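You operate a simulated robot arm through the tools that you are given. There is no shell and no other tool. Be economical: measure what you need, move in short steps, check, and stop when the job is done.

You are at the controls of a simulated robot arm. One attempt, no reset.

TASK
Stack the black block marked "turn" from the white desk on top of the black block labelled "roll". Press the orange trainer button to switch it on. Put the ink cartridge marked "blue" from the wooden desk on the grid print. Do these in any order. Set down upright: ink cartridge.

Only the result counts: the job must be done as asked and must still hold three seconds after the hand-in. Knocking over, shifting, dropping, spilling or breaking anything else fails it.

THE ROBOT
A 5-joint arm with a two-finger parallel gripper on a trunk, on a base that drives. Base frame: it is fixed to the floor where the robot stands at the start and does not move with it; the origin is under the middle of the robot, x ahead of it, y to its left, z up; the surface under the hand at the start is at about z = 0.8. Units: m, degrees, N and s.
It reaches about 1.134 m from its shoulder. Its first joint turns from -149.0 to 149.0 degrees. Places, roughly: grid print [0.5, 1.25, 0.75]; ink cartridge [0.5, 1.5, 0.75]; orange trainer button [0.3, -0.1, 0.9]. Payload 1.57 kg.
The tool frame sits at the grasp point between the pads (the TCP): z along the fingers, y along the line on which they close. The tips reach 0.03 m beyond it. Largest opening 0.11 m; finger width 0.024, thickness 0.012; the body of the gripper, 0.048 by 0.112 m, starts 0.078 m behind the TCP.
Orientation is told as [roll, pitch, yaw] about the base's x, y, z axes, in that order, counted from this pose: with the fingers straight down and closing along the base's y, the tool's x points along the base's -x, its y along +y and its z along -z.

THE INTERFACE
- The arm moves only by the tool drive_tool. Its argument "rows" is a list of rows, each a list of 7 numbers: the turn, a rotation vector about the base's x, y, z in units of 90 degrees (1.0 is 90 degrees), then the shift along the base's x, y, z in units of 300 mm (1.0 is 300 mm), then the closure, from 0 (fully open) to 1 (shut). In form: [[ax, ay, az, dx, dy, dz, claw], ...]. A call has 1 to 8 rows; each row is the pose to reach, as a shift and turn from the pose commanded when the call began. A call with a number of a shift or a turn outside -1 to 1 is refused whole. Rows are played at 5 a second. More than 0.05 m and 8.6 degrees between two rows, or a gripper value outside its range, and nothing of the call is played. A pose out of reach is approached as far as the arm can. The call stops where the force on the tool passes 40 N (or 10 N more than at its start, if that is more) or the arm is blocked; 0.2 s more then pass. The fingers move at their own pace (about 0.153 m/s each) and stop on an object; they squeeze with about 39 N. The grip force told is the motor's: it shows also when the fingers shut on nothing. Time passes only in rows, and 0.2 s behind the last, so rows that repeat a pose let the fingers close. The reply holds the time, the measured pose of the TCP, the force on the tool along the base axes, the opening and the grip force, in the units named above and with some noise, with the torque about the TCP (base axes, N m) and any sound that the robot's microphone picked up.
- Cameras (640 x 400 px; columns grow to the right, rows downward): "scene" is now at [0.0236, 0.1662, 1.864]; the picture's right is [-0.09, -1.00, 0.00], its down [-0.85, 0.08, -0.52] and it looks along [0.52, -0.05, -0.85] (base axes); focal length 269 px, centre (320, 200). "wrist" rides on the gripper at [0.07, 0.016, -0.141] in the tool frame; the picture's right is [-0.23, 0.97, 0.00], its down [-0.86, -0.20, -0.48] and it looks along [-0.47, -0.11, 0.88] (tool axes); focal length 222 px, centre (320, 200). There is no depth. A picture from a camera that has moved, and an enlarged one, comes with that camera's place and axes in the base frame and with its lens.
- camera(camera): a new picture of that camera. No time passes.
- raise_lower(by): slides the trunk up (or, below 0, down) by that many m; the arm and the scene camera ride with it, the base frame stays. It gives what a move gives, with no picture.
- drive_base(legs): drives the robot by 1 to 6 legs, each [ahead, turn to the left] in m and degrees, along the robot's own axes; the way and the turn of a leg run together, so that a leg with both is an arc; at most 1.5 m and 180 degrees a leg. The arm and the cameras ride along, it lands a little off, and it stops where it bumps. It gives what a move gives.
- aim_head(pan, tilt): turns the head with the scene camera to pan (to the left, within 155 degrees either way) and tilt (down, from -29 to 69), counted from straight ahead of the robot. It gives what a move gives.
- close_up(camera, box): a new picture of the part [left, top, right, bottom] of that camera's present view, enlarged. No time passes.
- finish_job(): hands the job in; it is judged then, once.

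Work in short steps. Places have to be worked out from the pictures, the camera data and where the tool is seen: move nearer, look again, correct. Check each grasp and each placing, and mend what went wrong. You have 165 turns and 120 pictures in all, those below and enlarged ones among them. Open the gripper and draw the arm clear of the work before you hand the job in, unless the task says otherwise; then end with one line.

The tools are called after ">>>" as a command line: name --pt "numbers of a row" for each row, then --argument value for the rest, lists and objects as JSON in quotes. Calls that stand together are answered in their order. drive_tool: Moves the arm, as the interface text tells. Its arguments: {"type":"object","properties":{"rows":{"type":"array","items":{"type":"array","items":{"type":"number"}}}},"required":["rows"]} The other tools are called the same way: raise_lower (by) slides the trunk up or down; drive_base (legs) drives the base; aim_head (pan, tilt) turns the head that bears the scene camera; camera (camera) takes a picture; close_up (camera, box) takes an enlarged picture of a part of a camera's view; finish_job () hands the job in.

At the start:

```text
time_s: 0.0
tcp_pos: [0.6736, 0.0983, 1.1657]
tcp_rot: [0.1, 0.0, 0.2]
contact_force: [-0.6, -0.3, 0.4]
moment: [-0.03, -0.05, -0.02]
opening: 0.1101
grip_force: 0.1
trunk travel left (down, up): [-0.898, 0.072]
robot x, y, heading: [0.0005, 0.0077, 0.2]
head pan, tilt: [-5.1, 58.6]
```

scene: 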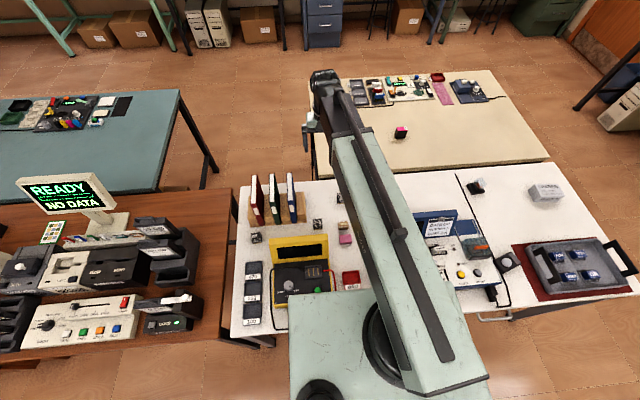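
wrist: 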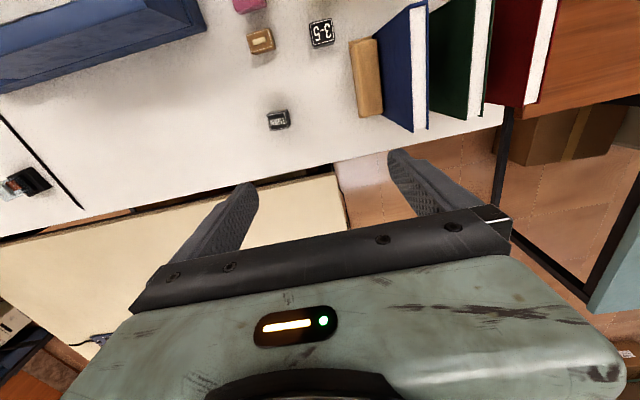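

The scene shows a white desk ahead and a wooden desk on the left. I'll zoom in on both to find the labelled items.

>>> close_up --camera "scene" --box '[230, 170, 390, 330]'

>>> close_up --camera "scene" --box '[400, 160, 560, 320]'

>>> close_up --camera "scene" --box '[0, 160, 240, 360]'

>>> close_up --camera "wrist" --box '[180, 0, 400, 160]'

```text
2.50 times, centred on (310, 250) of scene
camera zoom: at [0.0236, 0.1662, 1.864], right [-0.09, -1.0, 0.0], down [-0.85, 0.08, -0.52], along [0.52, -0.05, -0.85], focal length 672 px, centre (345, 75)
```

zoom: 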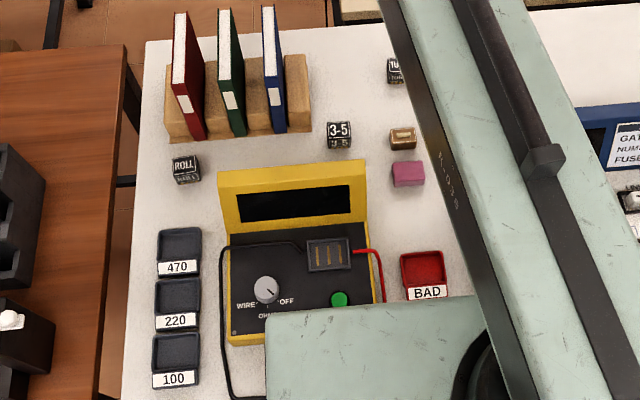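

```text
2.50 times, centred on (480, 240) of scene
camera zoom: at [0.0236, 0.1662, 1.864], right [-0.09, -1.0, 0.0], down [-0.85, 0.08, -0.52], along [0.52, -0.05, -0.85], focal length 672 px, centre (-80, 100)
```

zoom: 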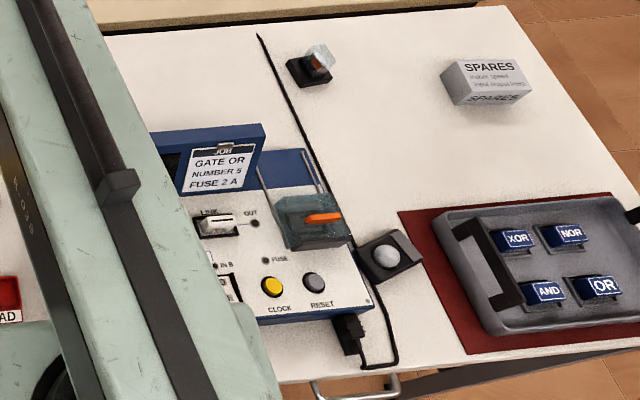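

```text
2.00 times, centred on (120, 260) of scene
camera zoom: at [0.0236, 0.1662, 1.864], right [-0.09, -1.0, 0.0], down [-0.85, 0.08, -0.52], along [0.52, -0.05, -0.85], focal length 538 px, centre (720, 80)
```

zoom: 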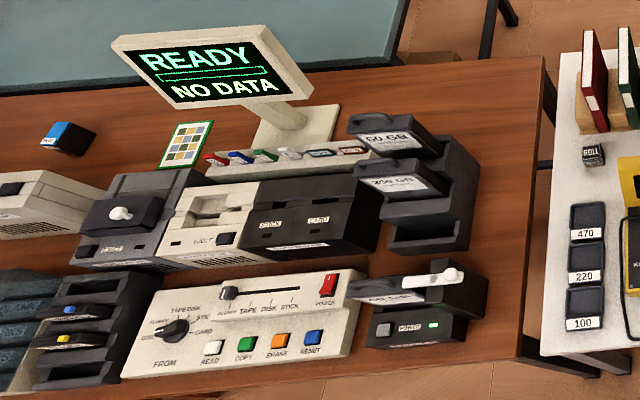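

```text
2.50 times, centred on (290, 80) of wrist
camera zoom: at [0.6043, 0.1118, 1.3062], right [0.22, 0.97, 0.0], down [0.86, -0.2, 0.48], along [0.47, -0.11, -0.88], focal length 555 px, centre (395, 500)
```

zoom: 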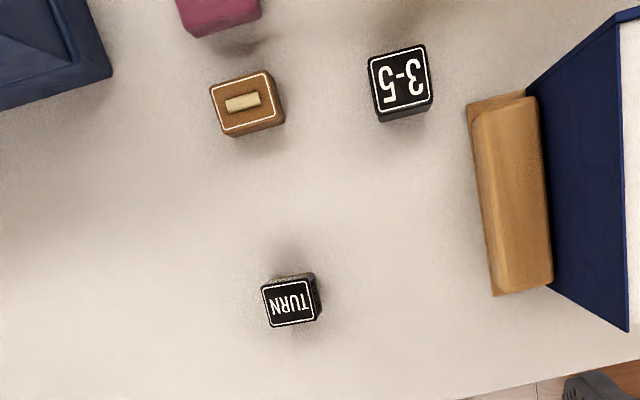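

TURN is near (0.662, 0.012) and ROLL near (0.504, 0.388). I'll move above TURN and look again from closer.

>>> drive_tool --pt "0 0 0 -0.008 -0.058 -0.113 0" --pt "0 0 0 -0.016 -0.116 -0.226 0" --pt "0 0 0 -0.024 -0.174 -0.34 0" --pt "0 0 0 -0.032 -0.232 -0.45 0" --pt "0 0 0 -0.04 -0.29 -0.56 0" --pt "0 0 0 -0.04 -0.29 -0.56 0"

>>> camera --camera "wrist"

>>> camera --camera "scene"

```text
time_s: 1.4
tcp_pos: [0.6679, 0.0096, 1.1641]
tcp_rot: [0.0, 0.0, 0.2]
contact_force: [0.2, 0.6, 0.2]
moment: [0.02, 0.03, -0.01]
opening: 0.1102
grip_force: 0.1
out of reach, approached as far as the arm can: row 1, 2, 3, 4, 5, 6
trunk travel left (down, up): [-0.898, 0.072]
robot x, y, heading: [-0.0061, 0.0079, -0.1]
head pan, tilt: [-5.1, 58.6]
```

```text
113 pictures are left
camera wrist: at [0.5972, 0.0246, 1.3062], right [0.22, 0.97, 0.0], down [0.86, -0.2, 0.48], along [0.47, -0.11, -0.88], focal length 222 px, centre (320, 200)
```

wrist: 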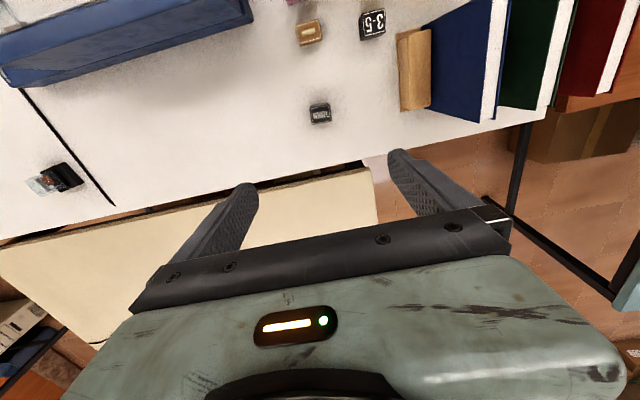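

```text
112 pictures are left
camera scene: at [0.0236, 0.1664, 1.864], right [-0.09, -1.0, 0.0], down [-0.85, 0.08, -0.52], along [0.52, -0.05, -0.85], focal length 269 px, centre (320, 200)
```

scene: 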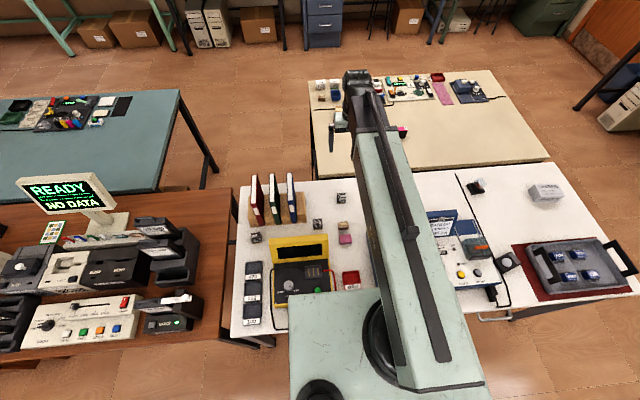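

Descending is out of reach for the arm alone, so the TCP stays at (0.668, 0.010, 1.164). I'll lower the trunk instead.

>>> raise_lower --by -0.18

>>> camera --camera "wrist"

>>> camera --camera "scene"

```text
time_s: 3.4
tcp_pos: [0.6676, 0.0108, 0.9839]
tcp_rot: [0.0, -0.1, 0.2]
contact_force: [-0.5, -0.3, -0.4]
moment: [0.03, -0.02, -0.02]
opening: 0.1098
grip_force: 0.1
trunk travel left (down, up): [-0.718, 0.252]
robot x, y, heading: [-0.0019, 0.0072, -0.1]
head pan, tilt: [-5.1, 58.6]
```

```text
111 pictures are left
camera wrist: at [0.5971, 0.0246, 1.1262], right [0.22, 0.97, 0.0], down [0.86, -0.2, 0.48], along [0.47, -0.11, -0.88], focal length 222 px, centre (320, 200)
```

wrist: 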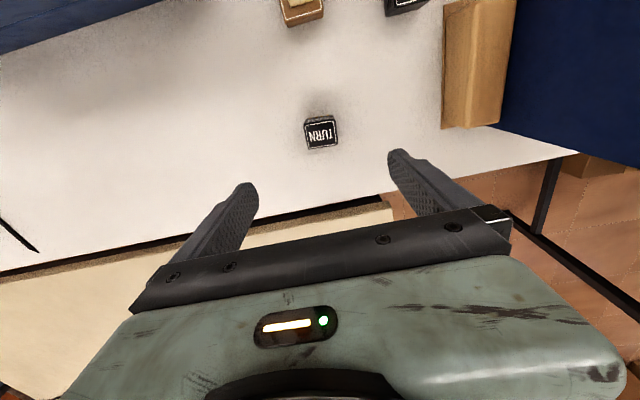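

```text
110 pictures are left
camera scene: at [0.0235, 0.1662, 1.684], right [-0.09, -1.0, 0.0], down [-0.85, 0.08, -0.52], along [0.52, -0.05, -0.85], focal length 269 px, centre (320, 200)
```

scene: 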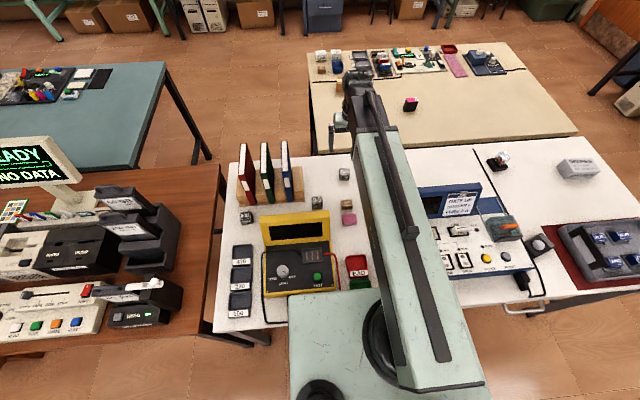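

I'll enlarge the wrist view around TURN for a precise fix.

>>> close_up --camera "wrist" --box '[280, 90, 360, 170]'

>>> close_up --camera "scene" --box '[400, 170, 560, 300]'

```text
5.00 times, centred on (320, 130) of wrist
camera zoom: at [0.5971, 0.0246, 1.1262], right [0.22, 0.97, 0.0], down [0.86, -0.2, 0.48], along [0.47, -0.11, -0.88], focal length 1111 px, centre (320, 550)
```

zoom: 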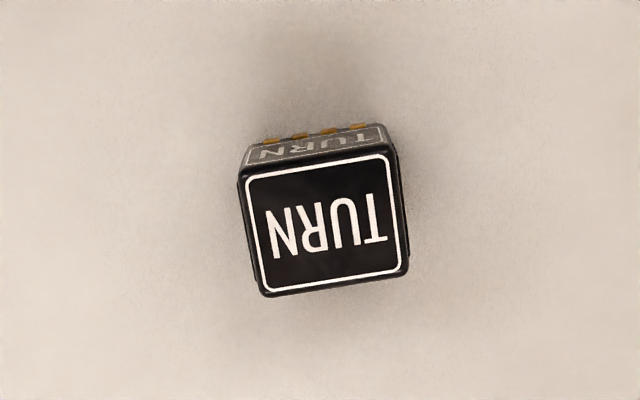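

```text
3.08 times, centred on (480, 235) of scene
camera zoom: at [0.0235, 0.1662, 1.684], right [-0.09, -1.0, 0.0], down [-0.85, 0.08, -0.52], along [0.52, -0.05, -0.85], focal length 827 px, centre (-172, 92)
```

zoom: 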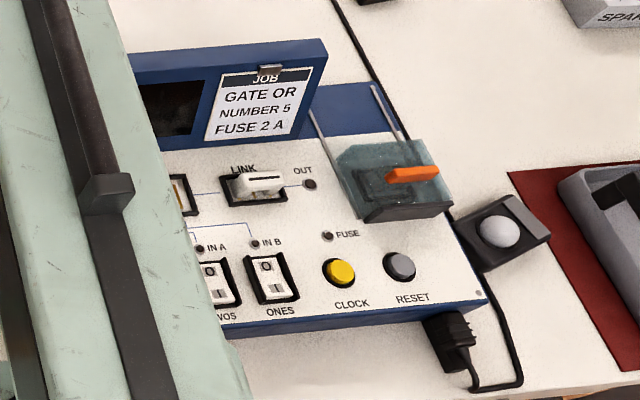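

TURN's top is at (0.660, 0.011), yaw about -2.6°, side about 36–38 mm. I'll nudge x, then lower the trunk.

>>> drive_tool --pt "0 0 -0.03 -0.026 0.003 0 0" --pt "0 0 -0.03 -0.026 0.003 0 0"

>>> raise_lower --by -0.11

>>> camera --camera "wrist"

>>> camera --camera "scene"

```text
time_s: 4.0
tcp_pos: [0.658, 0.0124, 0.9844]
tcp_rot: [0.0, -0.1, -2.4]
contact_force: [0.4, 0.5, 0.4]
moment: [-0.02, 0.02, 0.0]
opening: 0.11
grip_force: 0.2
trunk travel left (down, up): [-0.718, 0.252]
robot x, y, heading: [0.0009, 0.0046, 0.1]
head pan, tilt: [-5.1, 58.6]
```

```text
time_s: 5.4
tcp_pos: [0.6586, 0.0116, 0.8739]
tcp_rot: [0.0, 0.0, -2.4]
contact_force: [-0.7, 0.2, 0.4]
moment: [-0.01, -0.01, 0.02]
opening: 0.1101
grip_force: 0.0
trunk travel left (down, up): [-0.608, 0.362]
robot x, y, heading: [0.0002, 0.0051, 0.0]
head pan, tilt: [-5.1, 58.6]
```

```text
107 pictures are left
camera wrist: at [0.589, 0.0285, 1.0162], right [0.27, 0.96, 0.0], down [0.85, -0.24, 0.48], along [0.46, -0.13, -0.88], focal length 222 px, centre (320, 200)
```

wrist: 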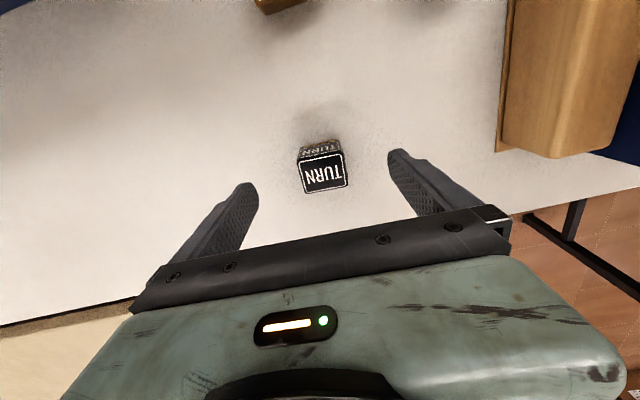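

```text
106 pictures are left
camera scene: at [0.0235, 0.1662, 1.574], right [-0.09, -1.0, 0.0], down [-0.85, 0.08, -0.52], along [0.52, -0.05, -0.85], focal length 269 px, centre (320, 200)
```

scene: 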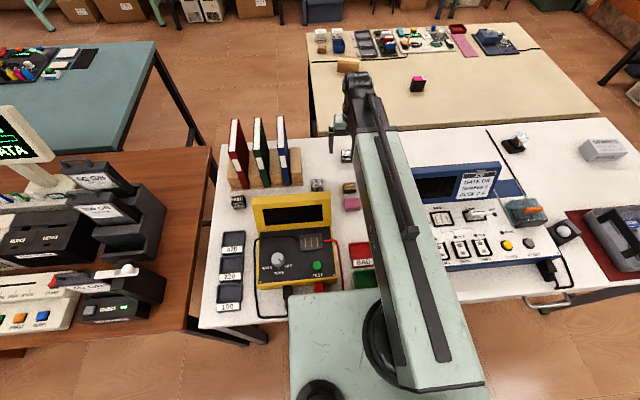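

Everything lines up with TURN at (0.660, 0.011). I'll try descending with the arm itself.

>>> drive_tool --pt "0 0 0 0.003 0 -0.04 0" --pt "0 0 0 0.003 0 -0.08 0" --pt "0 0 0 0.003 0 -0.12 0" --pt "0 0 0 0.003 0 -0.12 0"

```text
time_s: 6.4
tcp_pos: [0.6581, 0.0118, 0.8752]
tcp_rot: [0.0, 0.0, -2.6]
contact_force: [0.5, -0.1, 0.3]
moment: [-0.01, 0.03, 0.03]
opening: 0.1099
grip_force: 0.0
out of reach, approached as far as the arm can: row 1, 2, 3, 4
trunk travel left (down, up): [-0.608, 0.362]
robot x, y, heading: [0.0015, 0.0059, 0.1]
head pan, tilt: [-5.1, 58.6]
```

The arm is at its lower limit, so I'll use the trunk to go down by 0.038 m.

>>> raise_lower --by -0.038

>>> camera --camera "wrist"

```text
time_s: 7.2
tcp_pos: [0.6581, 0.0105, 0.8364]
tcp_rot: [0.0, 0.0, -2.5]
contact_force: [0.5, 0.0, -0.2]
moment: [-0.01, 0.0, -0.03]
opening: 0.1098
grip_force: 0.1
trunk travel left (down, up): [-0.57, 0.4]
robot x, y, heading: [-0.001, 0.0054, 0.2]
head pan, tilt: [-5.1, 58.6]
```

```text
105 pictures are left
camera wrist: at [0.589, 0.0285, 0.9782], right [0.27, 0.96, 0.0], down [0.85, -0.24, 0.48], along [0.46, -0.13, -0.88], focal length 222 px, centre (320, 200)
```

wrist: 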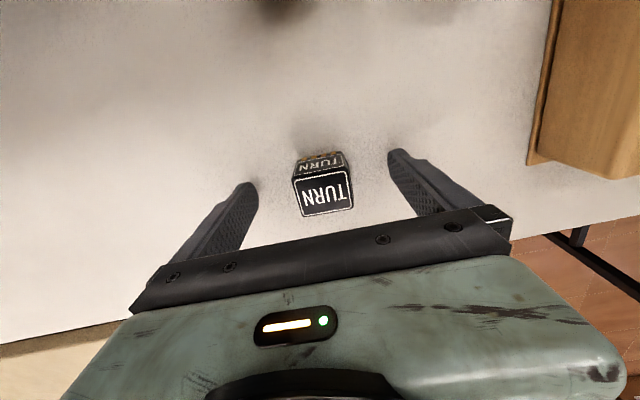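

The block sits between the fingers; closing now.

>>> drive_tool --pt "0 0 0 0 0 0 0.4" --pt "0 0 0 0 0 0 0.7" --pt "0 0 0 0 0 0 1" --pt "0 0 0 0 0 0 1" --pt "0 0 0 0 0 0 1"

>>> camera --camera "wrist"

```text
time_s: 8.4
tcp_pos: [0.6579, 0.0104, 0.8366]
tcp_rot: [0.0, 0.0, -2.5]
contact_force: [0.6, -1.1, 4.8]
moment: [-0.18, 0.0, 0.01]
opening: 0.0389
grip_force: 38.6
trunk travel left (down, up): [-0.57, 0.4]
robot x, y, heading: [-0.0022, 0.0075, -0.2]
head pan, tilt: [-5.1, 58.6]
```

```text
104 pictures are left
camera wrist: at [0.5888, 0.0285, 0.9784], right [0.27, 0.96, 0.0], down [0.85, -0.24, 0.48], along [0.46, -0.13, -0.88], focal length 222 px, centre (320, 200)
```

wrist: 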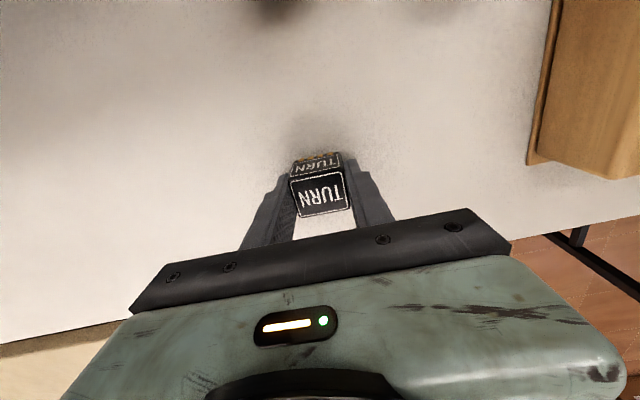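

TURN is gripped at 38.9 mm. I'll raise the trunk so it clears the folders and get a view of ROLL.

>>> raise_lower --by 0.33

>>> drive_tool --pt "0 0 0 0 0.15 0 1" --pt "0 0 0 -0.03 0.3 0 1" --pt "0 0 0 -0.08 0.45 0 1" --pt "0 0 0 -0.15 0.6 0 1" --pt "0 0 0 -0.22 0.72 0 1" --pt "0 0 0 -0.22 0.72 0 1"

>>> camera --camera "wrist"

>>> camera --camera "scene"

```text
time_s: 11.7
tcp_pos: [0.6577, 0.0121, 1.1666]
tcp_rot: [0.0, 0.0, -2.5]
contact_force: [0.7, -0.6, 0.3]
moment: [-0.01, 0.02, 0.03]
opening: 0.0389
grip_force: 39.0
trunk travel left (down, up): [-0.9, 0.07]
robot x, y, heading: [0.0021, 0.0083, -0.1]
head pan, tilt: [-5.1, 58.6]
```

```text
time_s: 13.1
tcp_pos: [0.5888, 0.2281, 1.168]
tcp_rot: [0.0, 0.0, -2.5]
contact_force: [-0.3, 0.2, 0.0]
moment: [0.01, -0.01, -0.02]
opening: 0.0384
grip_force: 39.2
trunk travel left (down, up): [-0.9, 0.07]
robot x, y, heading: [0.0009, 0.0043, 0.0]
head pan, tilt: [-5.1, 58.6]
```

```text
103 pictures are left
camera wrist: at [0.5211, 0.2451, 1.3081], right [0.27, 0.96, 0.0], down [0.85, -0.24, 0.48], along [0.46, -0.13, -0.88], focal length 222 px, centre (320, 200)
```

wrist: 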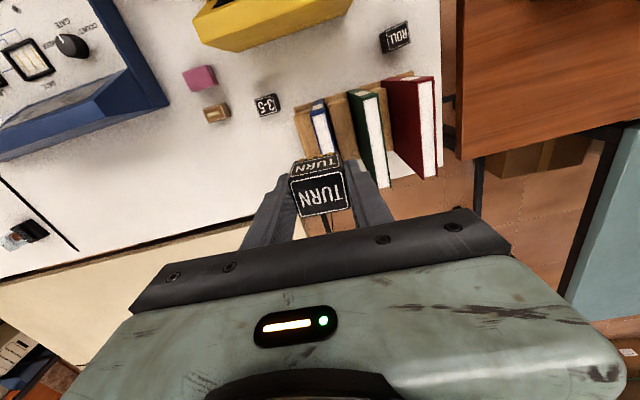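

```text
102 pictures are left
camera scene: at [0.0237, 0.1663, 1.866], right [-0.09, -1.0, 0.0], down [-0.85, 0.08, -0.52], along [0.52, -0.05, -0.85], focal length 269 px, centre (320, 200)
```

scene: 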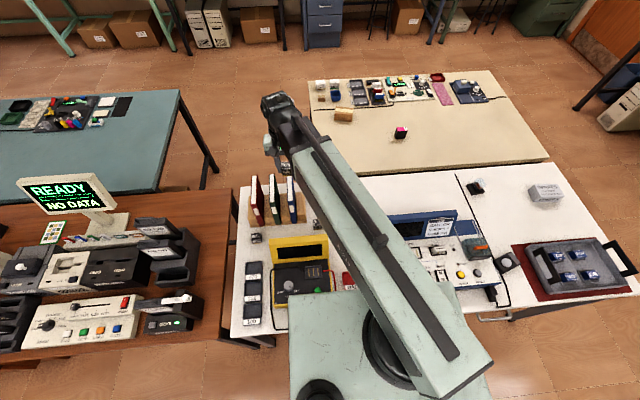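

I'll enlarge ROLL, and also the trainer while it's less hidden.

>>> close_up --camera "wrist" --box '[356, 0, 436, 80]'

>>> close_up --camera "scene" --box '[240, 220, 300, 260]'

>>> close_up --camera "scene" --box '[390, 190, 530, 310]'

```text
5.00 times, centred on (396, 40) of wrist
camera zoom: at [0.5211, 0.2451, 1.3081], right [0.27, 0.96, 0.0], down [0.85, -0.24, 0.48], along [0.46, -0.13, -0.88], focal length 1111 px, centre (-60, 1000)
```

zoom: 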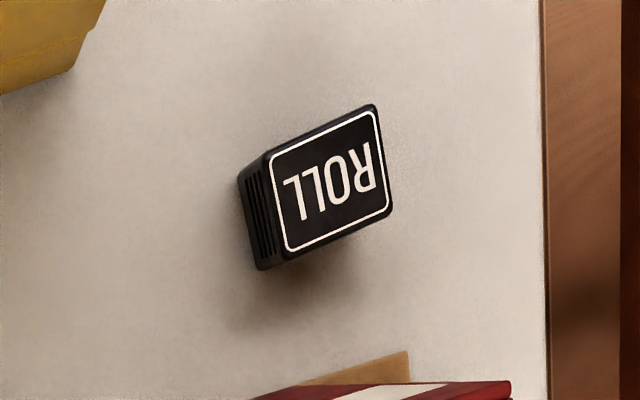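

```text
10.00 times, centred on (270, 240) of scene
camera zoom: at [0.0237, 0.1663, 1.866], right [-0.09, -1.0, 0.0], down [-0.85, 0.08, -0.52], along [0.52, -0.05, -0.85], focal length 2688 px, centre (820, -200)
```

zoom: 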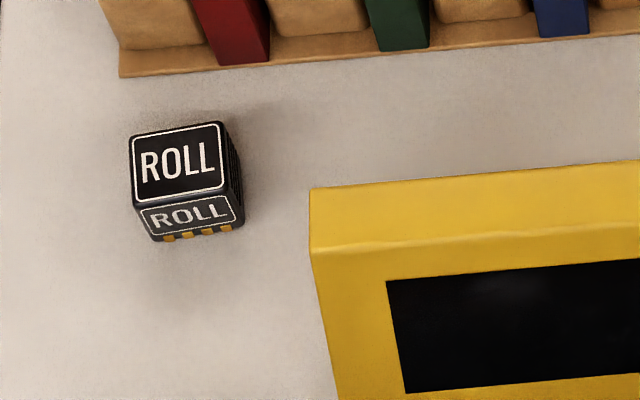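

```text
3.33 times, centred on (460, 250) of scene
camera zoom: at [0.0237, 0.1663, 1.866], right [-0.09, -1.0, 0.0], down [-0.85, 0.08, -0.52], along [0.52, -0.05, -0.85], focal length 896 px, centre (-147, 33)
```

zoom: 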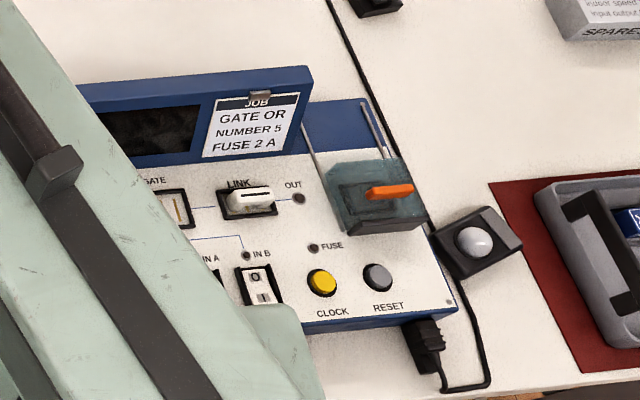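

ROLL is at about (0.498, 0.390), yaw about +4.5°. I'll move above it with a +7° turn.

>>> drive_tool --pt "0 0 0.02 -0.05 0.11 0 1" --pt "0 0 0.04 -0.11 0.22 0 1" --pt "0 0 0.06 -0.17 0.33 0 1" --pt "0 0 0.078 -0.24 0.44 0 1" --pt "0 0 0.078 -0.303 0.54 0 1" --pt "0 0 0.078 -0.303 0.54 0 1"

>>> camera --camera "wrist"

```text
time_s: 14.5
tcp_pos: [0.5023, 0.3897, 1.1666]
tcp_rot: [0.0, -0.1, 4.5]
contact_force: [0.7, 0.6, -1.2]
moment: [-0.02, -0.02, -0.01]
opening: 0.0387
grip_force: 38.9
trunk travel left (down, up): [-0.9, 0.07]
robot x, y, heading: [0.0006, 0.0071, 0.2]
head pan, tilt: [-5.1, 58.6]
```

```text
98 pictures are left
camera wrist: at [0.4313, 0.3981, 1.3081], right [0.15, 0.99, 0.0], down [0.87, -0.13, 0.48], along [0.47, -0.07, -0.88], focal length 222 px, centre (320, 200)
```

wrist: 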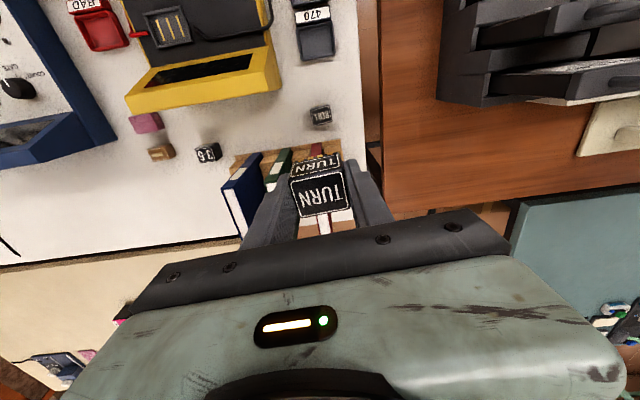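

The position is good. I'll lower the trunk partway and check the alignment with ROLL.

>>> raise_lower --by -0.17

>>> camera --camera "wrist"

>>> close_up --camera "scene" --box '[200, 100, 440, 300]'

```text
time_s: 16.4
tcp_pos: [0.5023, 0.3882, 0.9978]
tcp_rot: [0.1, 0.0, 4.5]
contact_force: [-0.4, 0.0, -1.0]
moment: [-0.04, -0.01, 0.01]
opening: 0.0387
grip_force: 38.5
trunk travel left (down, up): [-0.73, 0.24]
robot x, y, heading: [0.0003, 0.0085, -0.4]
head pan, tilt: [-5.1, 58.6]
```

```text
97 pictures are left
camera wrist: at [0.4314, 0.3977, 1.1382], right [0.15, 0.99, 0.0], down [0.87, -0.13, 0.48], along [0.47, -0.07, -0.88], focal length 222 px, centre (320, 200)
```

wrist: 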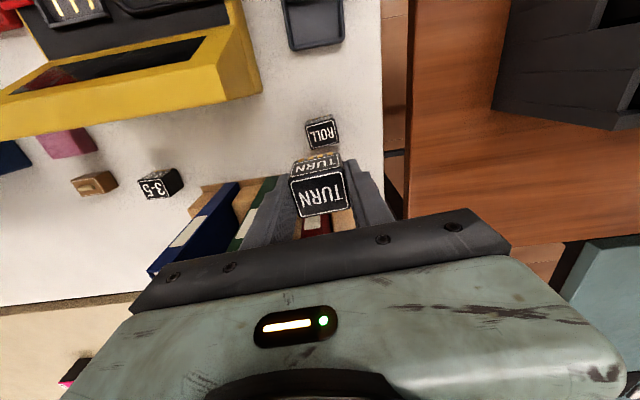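

```text
2.00 times, centred on (320, 200) of scene
camera zoom: at [0.0235, 0.1663, 1.696], right [-0.09, -1.0, 0.0], down [-0.85, 0.08, -0.52], along [0.52, -0.05, -0.85], focal length 538 px, centre (320, 200)
```

zoom: 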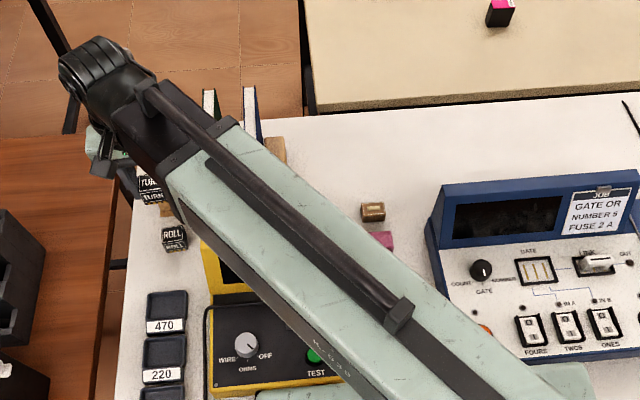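

Alignment check: I'll enlarge both blocks in one wrist view.

>>> close_up --camera "wrist" --box '[260, 100, 390, 230]'

```text
3.08 times, centred on (325, 165) of wrist
camera zoom: at [0.4314, 0.3977, 1.1382], right [0.15, 0.99, 0.0], down [0.87, -0.13, 0.48], along [0.47, -0.07, -0.88], focal length 684 px, centre (305, 308)
```

zoom: 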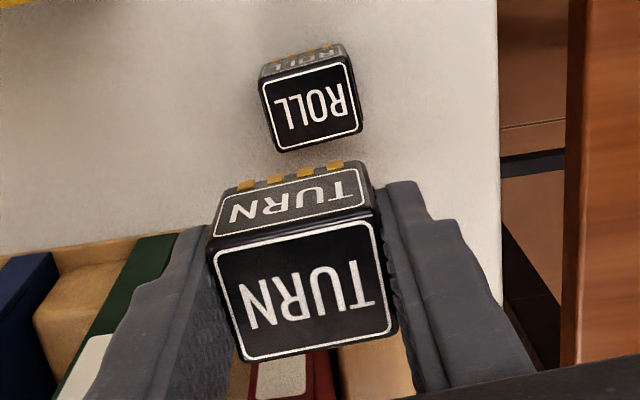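

TURN is at about (0.5025, 0.3873) and ROLL at (0.498, 0.3906). I'll correct by (-4.5, +3) mm, then lower to just above.

>>> drive_tool --pt "0 0 0 -0.015 0.01 0 1" --pt "0 0 0 -0.015 0.01 0 1"

>>> raise_lower --by -0.1

>>> close_up --camera "wrist" --box '[260, 100, 390, 230]'

>>> close_up --camera "scene" --box '[200, 120, 360, 280]'

```text
time_s: 17.0
tcp_pos: [0.4985, 0.3921, 0.9944]
tcp_rot: [0.0, 0.0, 4.4]
contact_force: [-0.2, 0.0, 0.0]
moment: [-0.01, 0.05, 0.01]
opening: 0.0386
grip_force: 39.2
trunk travel left (down, up): [-0.73, 0.24]
robot x, y, heading: [0.0008, 0.0078, -0.2]
head pan, tilt: [-5.1, 58.6]
```

```text
time_s: 18.3
tcp_pos: [0.497, 0.3912, 0.898]
tcp_rot: [0.0, 0.0, 4.5]
contact_force: [0.1, 0.0, -0.4]
moment: [0.02, 0.03, 0.0]
opening: 0.0391
grip_force: 38.2
trunk travel left (down, up): [-0.63, 0.34]
robot x, y, heading: [-0.001, 0.0048, -0.2]
head pan, tilt: [-5.1, 58.6]
```

```text
3.08 times, centred on (325, 165) of wrist
camera zoom: at [0.4268, 0.4005, 1.0382], right [0.15, 0.99, 0.0], down [0.87, -0.13, 0.48], along [0.47, -0.07, -0.88], focal length 684 px, centre (305, 308)
```

zoom: 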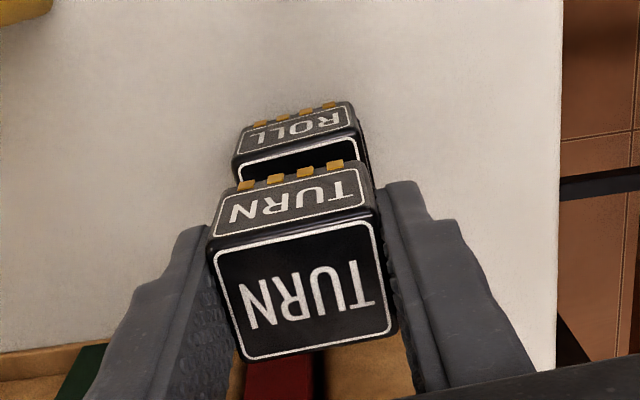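

```text
2.50 times, centred on (280, 200) of scene
camera zoom: at [0.0235, 0.1662, 1.596], right [-0.09, -1.0, 0.0], down [-0.85, 0.08, -0.52], along [0.52, -0.05, -0.85], focal length 672 px, centre (420, 200)
```

zoom: 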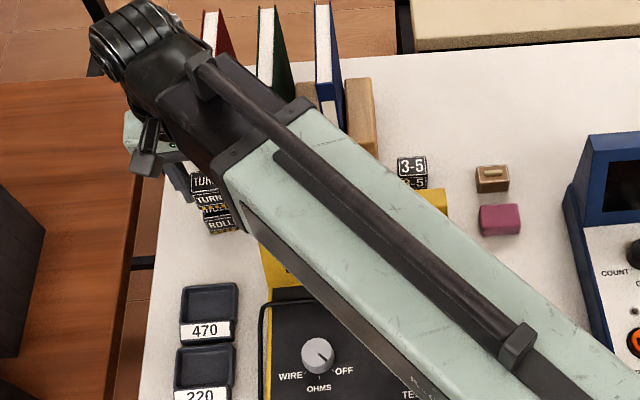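

The alignment is within about 1 mm. I'll descend with the arm (if it can) by 20 mm.

>>> drive_tool --pt "0 0 0 -0.003 0.003 -0.02 1" --pt "0 0 0 -0.003 0.003 -0.045 1" --pt "0 0 0 -0.003 0.003 -0.065 1" --pt "0 0 0 -0.003 0.003 -0.065 1"

```text
time_s: 19.3
tcp_pos: [0.4977, 0.3917, 0.8969]
tcp_rot: [0.1, 0.1, 4.5]
contact_force: [-0.5, 1.1, -0.8]
moment: [0.0, 0.0, 0.0]
opening: 0.0387
grip_force: 38.9
out of reach, approached as far as the arm can: row 1, 2, 3, 4
trunk travel left (down, up): [-0.63, 0.34]
robot x, y, heading: [0.0018, 0.0037, -0.3]
head pan, tilt: [-5.1, 58.6]
```

The arm can't go lower, so I'll use the trunk in small steps.

>>> raise_lower --by -0.017

>>> close_up --camera "wrist" --box '[260, 100, 390, 230]'

>>> close_up --camera "scene" --box '[230, 170, 310, 220]'

```text
time_s: 20.0
tcp_pos: [0.4972, 0.392, 0.8805]
tcp_rot: [-0.1, 0.0, 4.4]
contact_force: [0.2, -0.6, -0.4]
moment: [0.03, 0.01, 0.0]
opening: 0.0388
grip_force: 39.1
trunk travel left (down, up): [-0.613, 0.357]
robot x, y, heading: [0.0028, 0.0039, -0.0]
head pan, tilt: [-5.1, 58.6]
```

```text
3.08 times, centred on (325, 165) of wrist
camera zoom: at [0.4268, 0.4005, 1.0211], right [0.15, 0.99, 0.0], down [0.87, -0.13, 0.48], along [0.47, -0.07, -0.88], focal length 684 px, centre (305, 308)
```

zoom: 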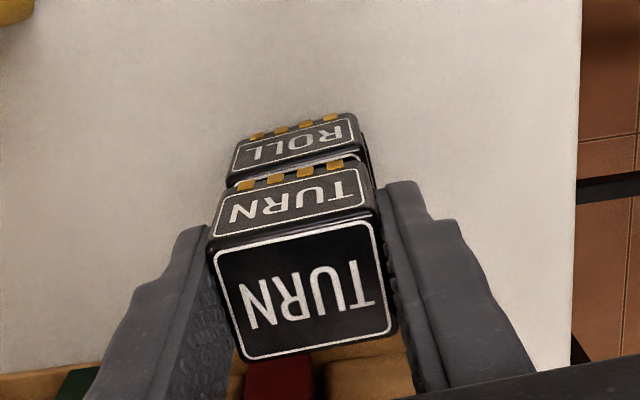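

```text
8.00 times, centred on (270, 195) of scene
camera zoom: at [0.0235, 0.1662, 1.5789], right [-0.09, -1.0, 0.0], down [-0.85, 0.08, -0.52], along [0.52, -0.05, -0.85], focal length 2150 px, centre (720, 240)
```

zoom: 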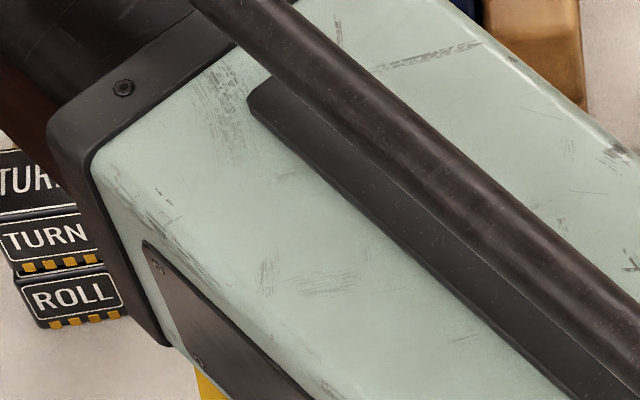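

Alignment looks good in both views. I'll lower in small steps until contact.

>>> raise_lower --by -0.004

```text
time_s: 20.5
tcp_pos: [0.4969, 0.3913, 0.8773]
tcp_rot: [0.1, 0.0, 4.5]
contact_force: [3.6, 2.3, 24.0]
moment: [0.12, -0.15, -0.01]
opening: 0.0388
grip_force: 38.9
trunk travel left (down, up): [-0.609, 0.361]
robot x, y, heading: [-0.0004, 0.0025, -0.1]
head pan, tilt: [-5.1, 58.6]
```

It made contact with a 24 N push. I'll ease up by 1 mm, then release slowly.

>>> raise_lower --by 0.001

>>> close_up --camera "wrist" --box '[260, 100, 390, 230]'

```text
time_s: 21.0
tcp_pos: [0.4975, 0.3915, 0.8772]
tcp_rot: [0.0, 0.0, 4.5]
contact_force: [0.7, 0.7, 13.2]
moment: [0.08, -0.01, 0.0]
opening: 0.0389
grip_force: 39.1
trunk travel left (down, up): [-0.61, 0.36]
robot x, y, heading: [-0.0029, 0.0063, -0.1]
head pan, tilt: [-5.1, 58.6]
```

```text
3.08 times, centred on (325, 165) of wrist
camera zoom: at [0.4262, 0.4001, 1.0185], right [0.15, 0.99, 0.0], down [0.87, -0.13, 0.48], along [0.47, -0.07, -0.88], focal length 684 px, centre (305, 308)
```

zoom: 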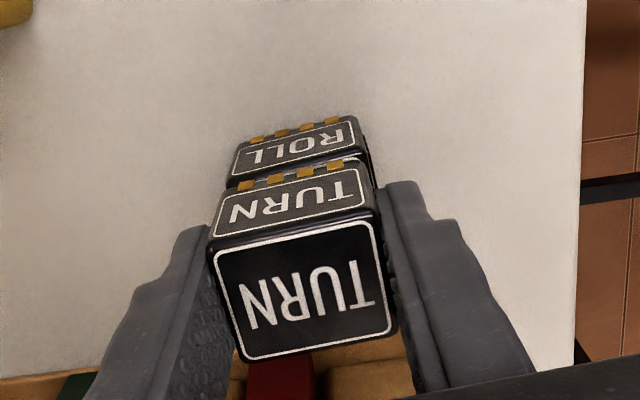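

Still 13 N of push. I'll ease another 1 mm and open the fingers gently.

>>> raise_lower --by 0.001

>>> drive_tool --pt "0 0 0 0 0 0 0.6" --pt "0 0 0 0 0 0 0.5" --pt "0 0 0 0 0 0 0.4" --pt "0 0 0 0 0 0 0.4"

>>> close_up --camera "wrist" --box '[240, 80, 410, 240]'

```text
time_s: 21.5
tcp_pos: [0.4975, 0.3905, 0.8779]
tcp_rot: [0.1, 0.0, 4.5]
contact_force: [-1.2, -0.6, -0.7]
moment: [0.02, 0.02, 0.01]
opening: 0.0388
grip_force: 39.3
trunk travel left (down, up): [-0.611, 0.359]
robot x, y, heading: [-0.0007, 0.0055, 0.2]
head pan, tilt: [-5.1, 58.6]
```

```text
time_s: 22.5
tcp_pos: [0.4972, 0.3906, 0.8784]
tcp_rot: [0.0, 0.0, 4.5]
contact_force: [0.2, -0.7, -0.1]
moment: [0.02, -0.03, 0.03]
opening: 0.0662
grip_force: 0.0
trunk travel left (down, up): [-0.611, 0.359]
robot x, y, heading: [0.0011, 0.0079, -0.3]
head pan, tilt: [-5.1, 58.6]
```

```text
2.50 times, centred on (325, 160) of wrist
camera zoom: at [0.4268, 0.4005, 1.0192], right [0.15, 0.99, 0.0], down [0.87, -0.13, 0.48], along [0.47, -0.07, -0.88], focal length 555 px, centre (308, 300)
```

zoom: 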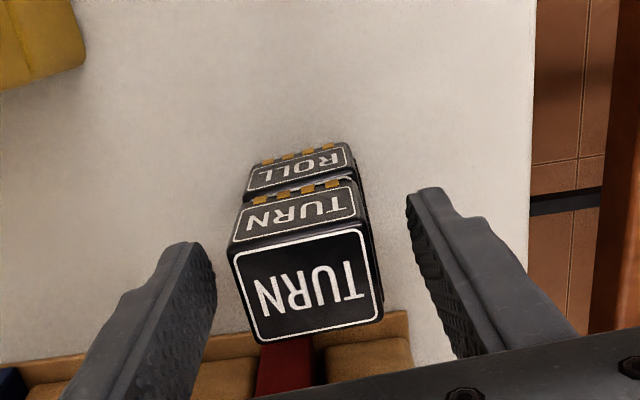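

The block stays on. I'll raise the trunk to clear it and check the stack.

>>> raise_lower --by 0.3

>>> close_up --camera "wrist" --box '[260, 60, 380, 150]'

>>> close_up --camera "scene" --box '[380, 190, 540, 310]'

```text
time_s: 25.5
tcp_pos: [0.4986, 0.3923, 1.1781]
tcp_rot: [0.1, 0.0, 4.5]
contact_force: [-0.2, 0.0, 1.0]
moment: [0.01, 0.0, -0.01]
opening: 0.0661
grip_force: 0.0
trunk travel left (down, up): [-0.911, 0.059]
robot x, y, heading: [-0.0023, 0.0023, -0.0]
head pan, tilt: [-5.1, 58.6]
```

```text
4.44 times, centred on (320, 105) of wrist
camera zoom: at [0.4268, 0.4005, 1.3191], right [0.15, 0.99, 0.0], down [0.87, -0.13, 0.48], along [0.47, -0.07, -0.88], focal length 987 px, centre (320, 622)
```

zoom: 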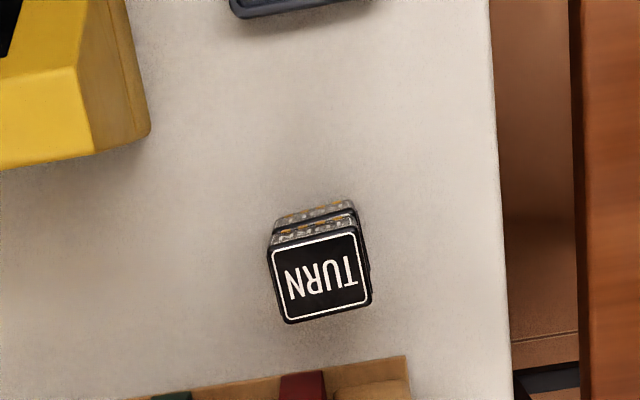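

```text
3.33 times, centred on (460, 250) of scene
camera zoom: at [0.0236, 0.1663, 1.8769], right [-0.09, -1.0, 0.0], down [-0.85, 0.08, -0.52], along [0.52, -0.05, -0.85], focal length 896 px, centre (-147, 33)
```

zoom: 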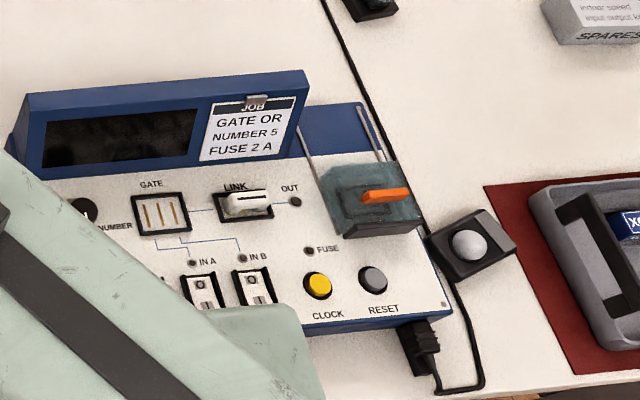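

The stack is good. The button is close in (r≈0.32), so I want to back the robot up; I'll look behind it first.

>>> aim_head --pan 150 --tilt 40

>>> camera --camera "scene"

>>> aim_head --pan 60 --tilt 45

>>> camera --camera "scene"

```text
time_s: 27.9
tcp_pos: [0.4978, 0.3912, 1.1772]
tcp_rot: [0.1, 0.0, 4.5]
contact_force: [0.0, 0.2, -0.6]
moment: [-0.01, -0.03, -0.03]
opening: 0.0662
grip_force: 0.1
trunk travel left (down, up): [-0.911, 0.059]
robot x, y, heading: [0.0002, 0.0026, 0.1]
head pan, tilt: [150.0, 40.0]
```

```text
86 pictures are left
camera scene: at [-0.118, 0.215, 1.9021], right [0.5, 0.87, 0.0], down [0.56, -0.32, -0.77], along [-0.66, 0.38, -0.64], focal length 269 px, centre (320, 200)
```

scene: 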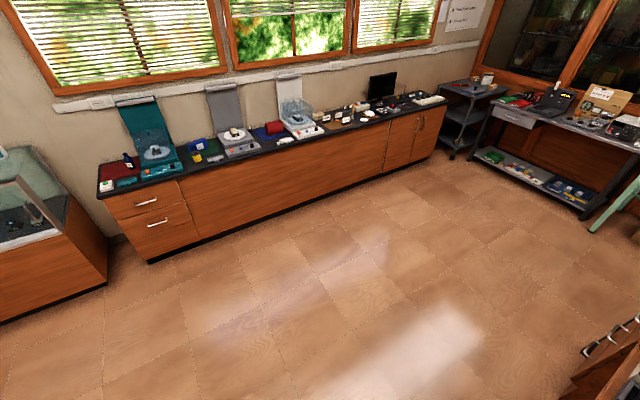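

```text
time_s: 29.6
tcp_pos: [0.4961, 0.391, 1.1777]
tcp_rot: [0.0, 0.0, 4.6]
contact_force: [-0.5, 0.3, -0.2]
moment: [0.0, 0.02, 0.02]
opening: 0.0659
grip_force: 0.1
trunk travel left (down, up): [-0.911, 0.059]
robot x, y, heading: [-0.0001, 0.0051, -0.3]
head pan, tilt: [60.0, 45.0]
```

```text
85 pictures are left
camera scene: at [-0.0037, 0.2428, 1.8948], right [0.87, -0.5, 0.0], down [-0.35, -0.61, -0.71], along [0.35, 0.61, -0.71], focal length 269 px, centre (320, 200)
```

scene: 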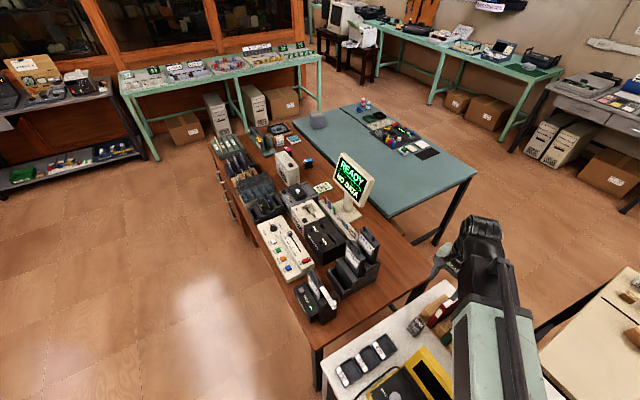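

It's clear behind and to the left. I'll back up 0.33 m and aim the head at the trainer.

>>> drive_base --legs '[[-0.33, 0]]'

>>> aim_head --pan -15 --tilt 50

>>> camera --camera "scene"

```text
time_s: 31.8
tcp_pos: [0.1645, 0.3934, 1.1779]
tcp_rot: [0.0, 0.1, 4.9]
contact_force: [0.3, 0.8, 0.0]
moment: [-0.01, -0.04, 0.02]
opening: 0.0659
grip_force: 0.0
trunk travel left (down, up): [-0.911, 0.059]
robot x, y, heading: [-0.3323, 0.0057, 0.3]
head pan, tilt: [60.0, 45.0]
```

```text
time_s: 33.2
tcp_pos: [0.1639, 0.3939, 1.1772]
tcp_rot: [0.1, 0.0, 4.8]
contact_force: [0.4, -0.1, 0.0]
moment: [-0.02, -0.01, 0.0]
opening: 0.0657
grip_force: 0.1
trunk travel left (down, up): [-0.911, 0.059]
robot x, y, heading: [-0.3316, 0.0051, 0.1]
head pan, tilt: [-15.0, 50.0]
```

```text
84 pictures are left
camera scene: at [-0.3025, 0.1531, 1.8879], right [-0.25, -0.97, 0.0], down [-0.74, 0.19, -0.64], along [0.62, -0.16, -0.77], focal length 269 px, centre (320, 200)
```

scene: 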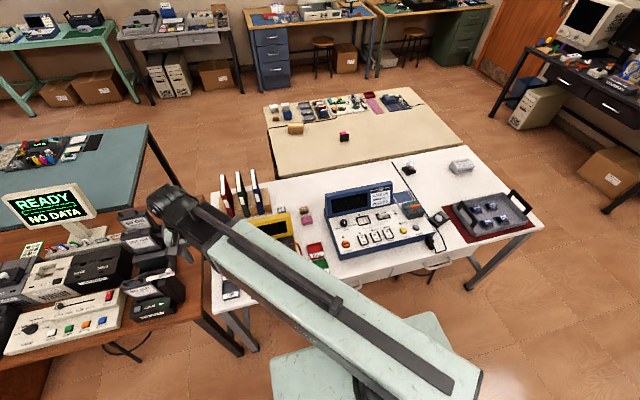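

>>> close_up --camera "scene" --box '[320, 175, 460, 265]'

```text
4.44 times, centred on (390, 220) of scene
camera zoom: at [-0.3025, 0.1531, 1.8879], right [-0.25, -0.97, 0.0], down [-0.74, 0.19, -0.64], along [0.62, -0.16, -0.77], focal length 1195 px, centre (9, 111)
```

zoom: 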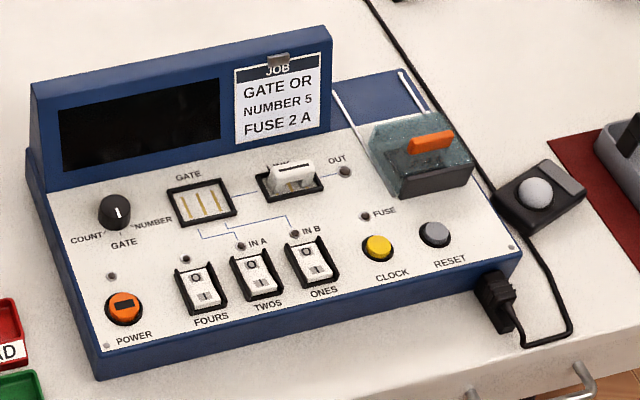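

The orange POWER button is at about (0.24, -0.10). I'll swing the arm over it with the gripper closed.

>>> drive_tool --pt "0 0 0 0.05 -0.14 0 0.6" --pt "0 0 0 0.1 -0.28 0 0.8" --pt "0 0 0 0.15 -0.42 0 1" --pt "0 0 0 0.19 -0.56 0 1" --pt "0 0 0 0.22 -0.7 0 1" --pt "0 0 0 0.23 -0.84 0 1" --pt "0 0 0 0.23 -0.98 0 1"

>>> drive_tool --pt "0 0 -0.02 0.01 -0.14 0 1" --pt "0 0 -0.05 0.02 -0.28 0 1" --pt "0 0 -0.05 0.03 -0.42 0 1" --pt "0 0 -0.05 0.03 -0.56 0 1" --pt "0 0 -0.05 0.03 -0.66 0 1" --pt "0 0 -0.05 0.03 -0.66 0 1"

>>> camera --camera "wrist"

```text
time_s: 34.8
tcp_pos: [0.2338, 0.0984, 1.177]
tcp_rot: [-0.1, 0.2, 4.9]
contact_force: [0.1, -0.7, 0.2]
moment: [0.0, -0.03, 0.0]
opening: 0.0001
grip_force: 21.6
out of reach, approached as far as the arm can: row 2
trunk travel left (down, up): [-0.911, 0.059]
robot x, y, heading: [-0.3311, 0.0079, 0.4]
head pan, tilt: [-15.0, 50.0]
```

```text
time_s: 36.2
tcp_pos: [0.2435, -0.1004, 1.1776]
tcp_rot: [0.0, 0.0, 0.2]
contact_force: [-0.4, 0.1, -1.1]
moment: [0.02, 0.0, 0.0]
opening: 0.0
grip_force: 21.2
out of reach, approached as far as the arm can: row 1, 2
trunk travel left (down, up): [-0.911, 0.059]
robot x, y, heading: [-0.3308, 0.0045, 0.2]
head pan, tilt: [-15.0, 50.0]
```

```text
82 pictures are left
camera wrist: at [0.1735, -0.0866, 1.3192], right [0.22, 0.98, 0.0], down [0.86, -0.19, 0.48], along [0.47, -0.11, -0.88], focal length 222 px, centre (320, 200)
```

wrist: 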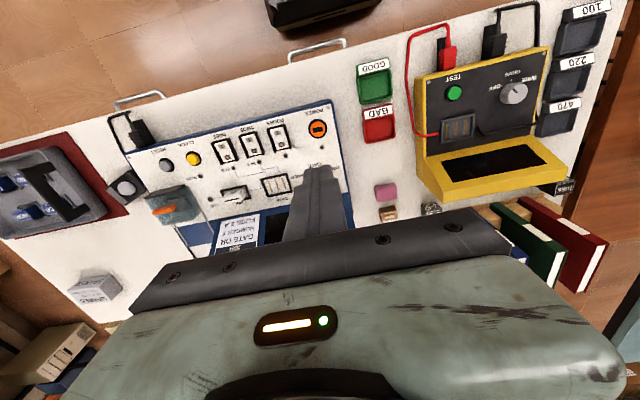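

The button is about (0.255, -0.112) with z nearer 0.86. I'll lower the trunk partway and refine.

>>> raise_lower --by -0.16

>>> close_up --camera "wrist" --box '[240, 60, 400, 200]'

>>> camera --camera "scene"

```text
time_s: 38.1
tcp_pos: [0.2422, -0.1, 1.0176]
tcp_rot: [0.0, 0.0, 0.3]
contact_force: [0.7, -0.1, 0.7]
moment: [-0.01, 0.0, 0.0]
opening: 0.0
grip_force: 21.7
trunk travel left (down, up): [-0.751, 0.219]
robot x, y, heading: [-0.3308, 0.0058, 0.2]
head pan, tilt: [-15.0, 50.0]
```

```text
2.86 times, centred on (320, 130) of wrist
camera zoom: at [0.1734, -0.0863, 1.1593], right [0.22, 0.98, 0.0], down [0.86, -0.19, 0.48], along [0.47, -0.11, -0.88], focal length 635 px, centre (320, 400)
```

zoom: 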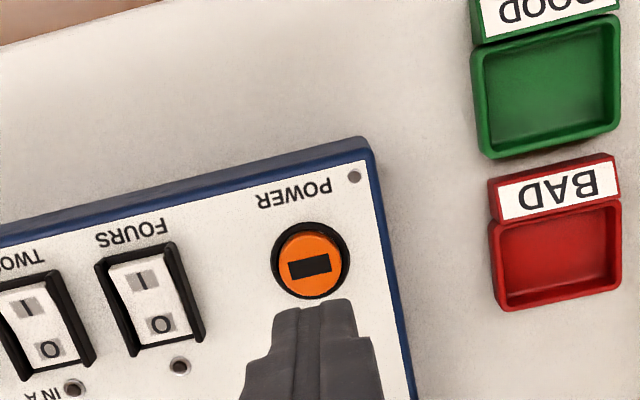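

```text
80 pictures are left
camera scene: at [-0.3026, 0.153, 1.7279], right [-0.25, -0.97, 0.0], down [-0.74, 0.19, -0.64], along [0.62, -0.16, -0.77], focal length 269 px, centre (320, 200)
```

scene: 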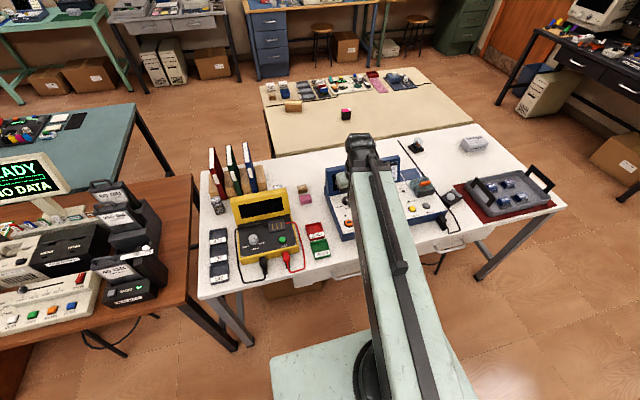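

The wrist fixes put the button at (0.2515, -0.109, ~0.89). I'll shift over it and lower to just above.

>>> drive_tool --pt "0 0 0 0.031 -0.031 0 1" --pt "0 0 0 0.031 -0.031 0 1"

>>> raise_lower --by -0.075

>>> close_up --camera "wrist" --box '[240, 60, 400, 200]'

```text
time_s: 38.7
tcp_pos: [0.2542, -0.1091, 1.0171]
tcp_rot: [0.0, 0.1, 0.3]
contact_force: [-0.1, 0.1, -0.6]
moment: [0.04, 0.01, -0.01]
opening: 0.0001
grip_force: 21.1
trunk travel left (down, up): [-0.751, 0.219]
robot x, y, heading: [-0.33, 0.008, 0.5]
head pan, tilt: [-15.0, 50.0]
```

```text
time_s: 39.8
tcp_pos: [0.2512, -0.1075, 0.9419]
tcp_rot: [0.0, 0.0, 0.3]
contact_force: [0.7, 0.3, 0.1]
moment: [-0.01, -0.01, -0.02]
opening: 0.0001
grip_force: 21.4
trunk travel left (down, up): [-0.676, 0.294]
robot x, y, heading: [-0.331, 0.008, 0.2]
head pan, tilt: [-15.0, 50.0]
```

```text
2.86 times, centred on (320, 130) of wrist
camera zoom: at [0.1822, -0.095, 1.0842], right [0.22, 0.98, 0.0], down [0.86, -0.19, 0.48], along [0.47, -0.11, -0.88], focal length 635 px, centre (320, 400)
```

zoom: 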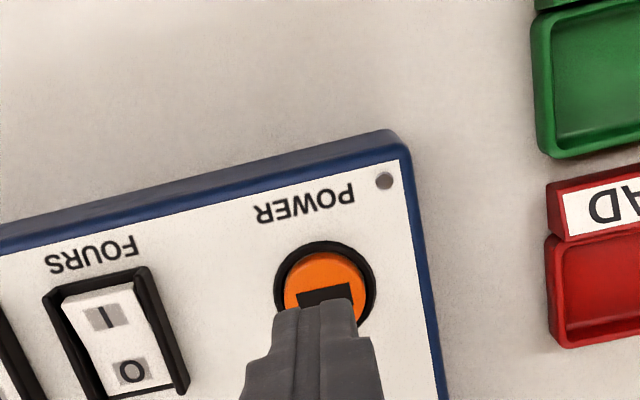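

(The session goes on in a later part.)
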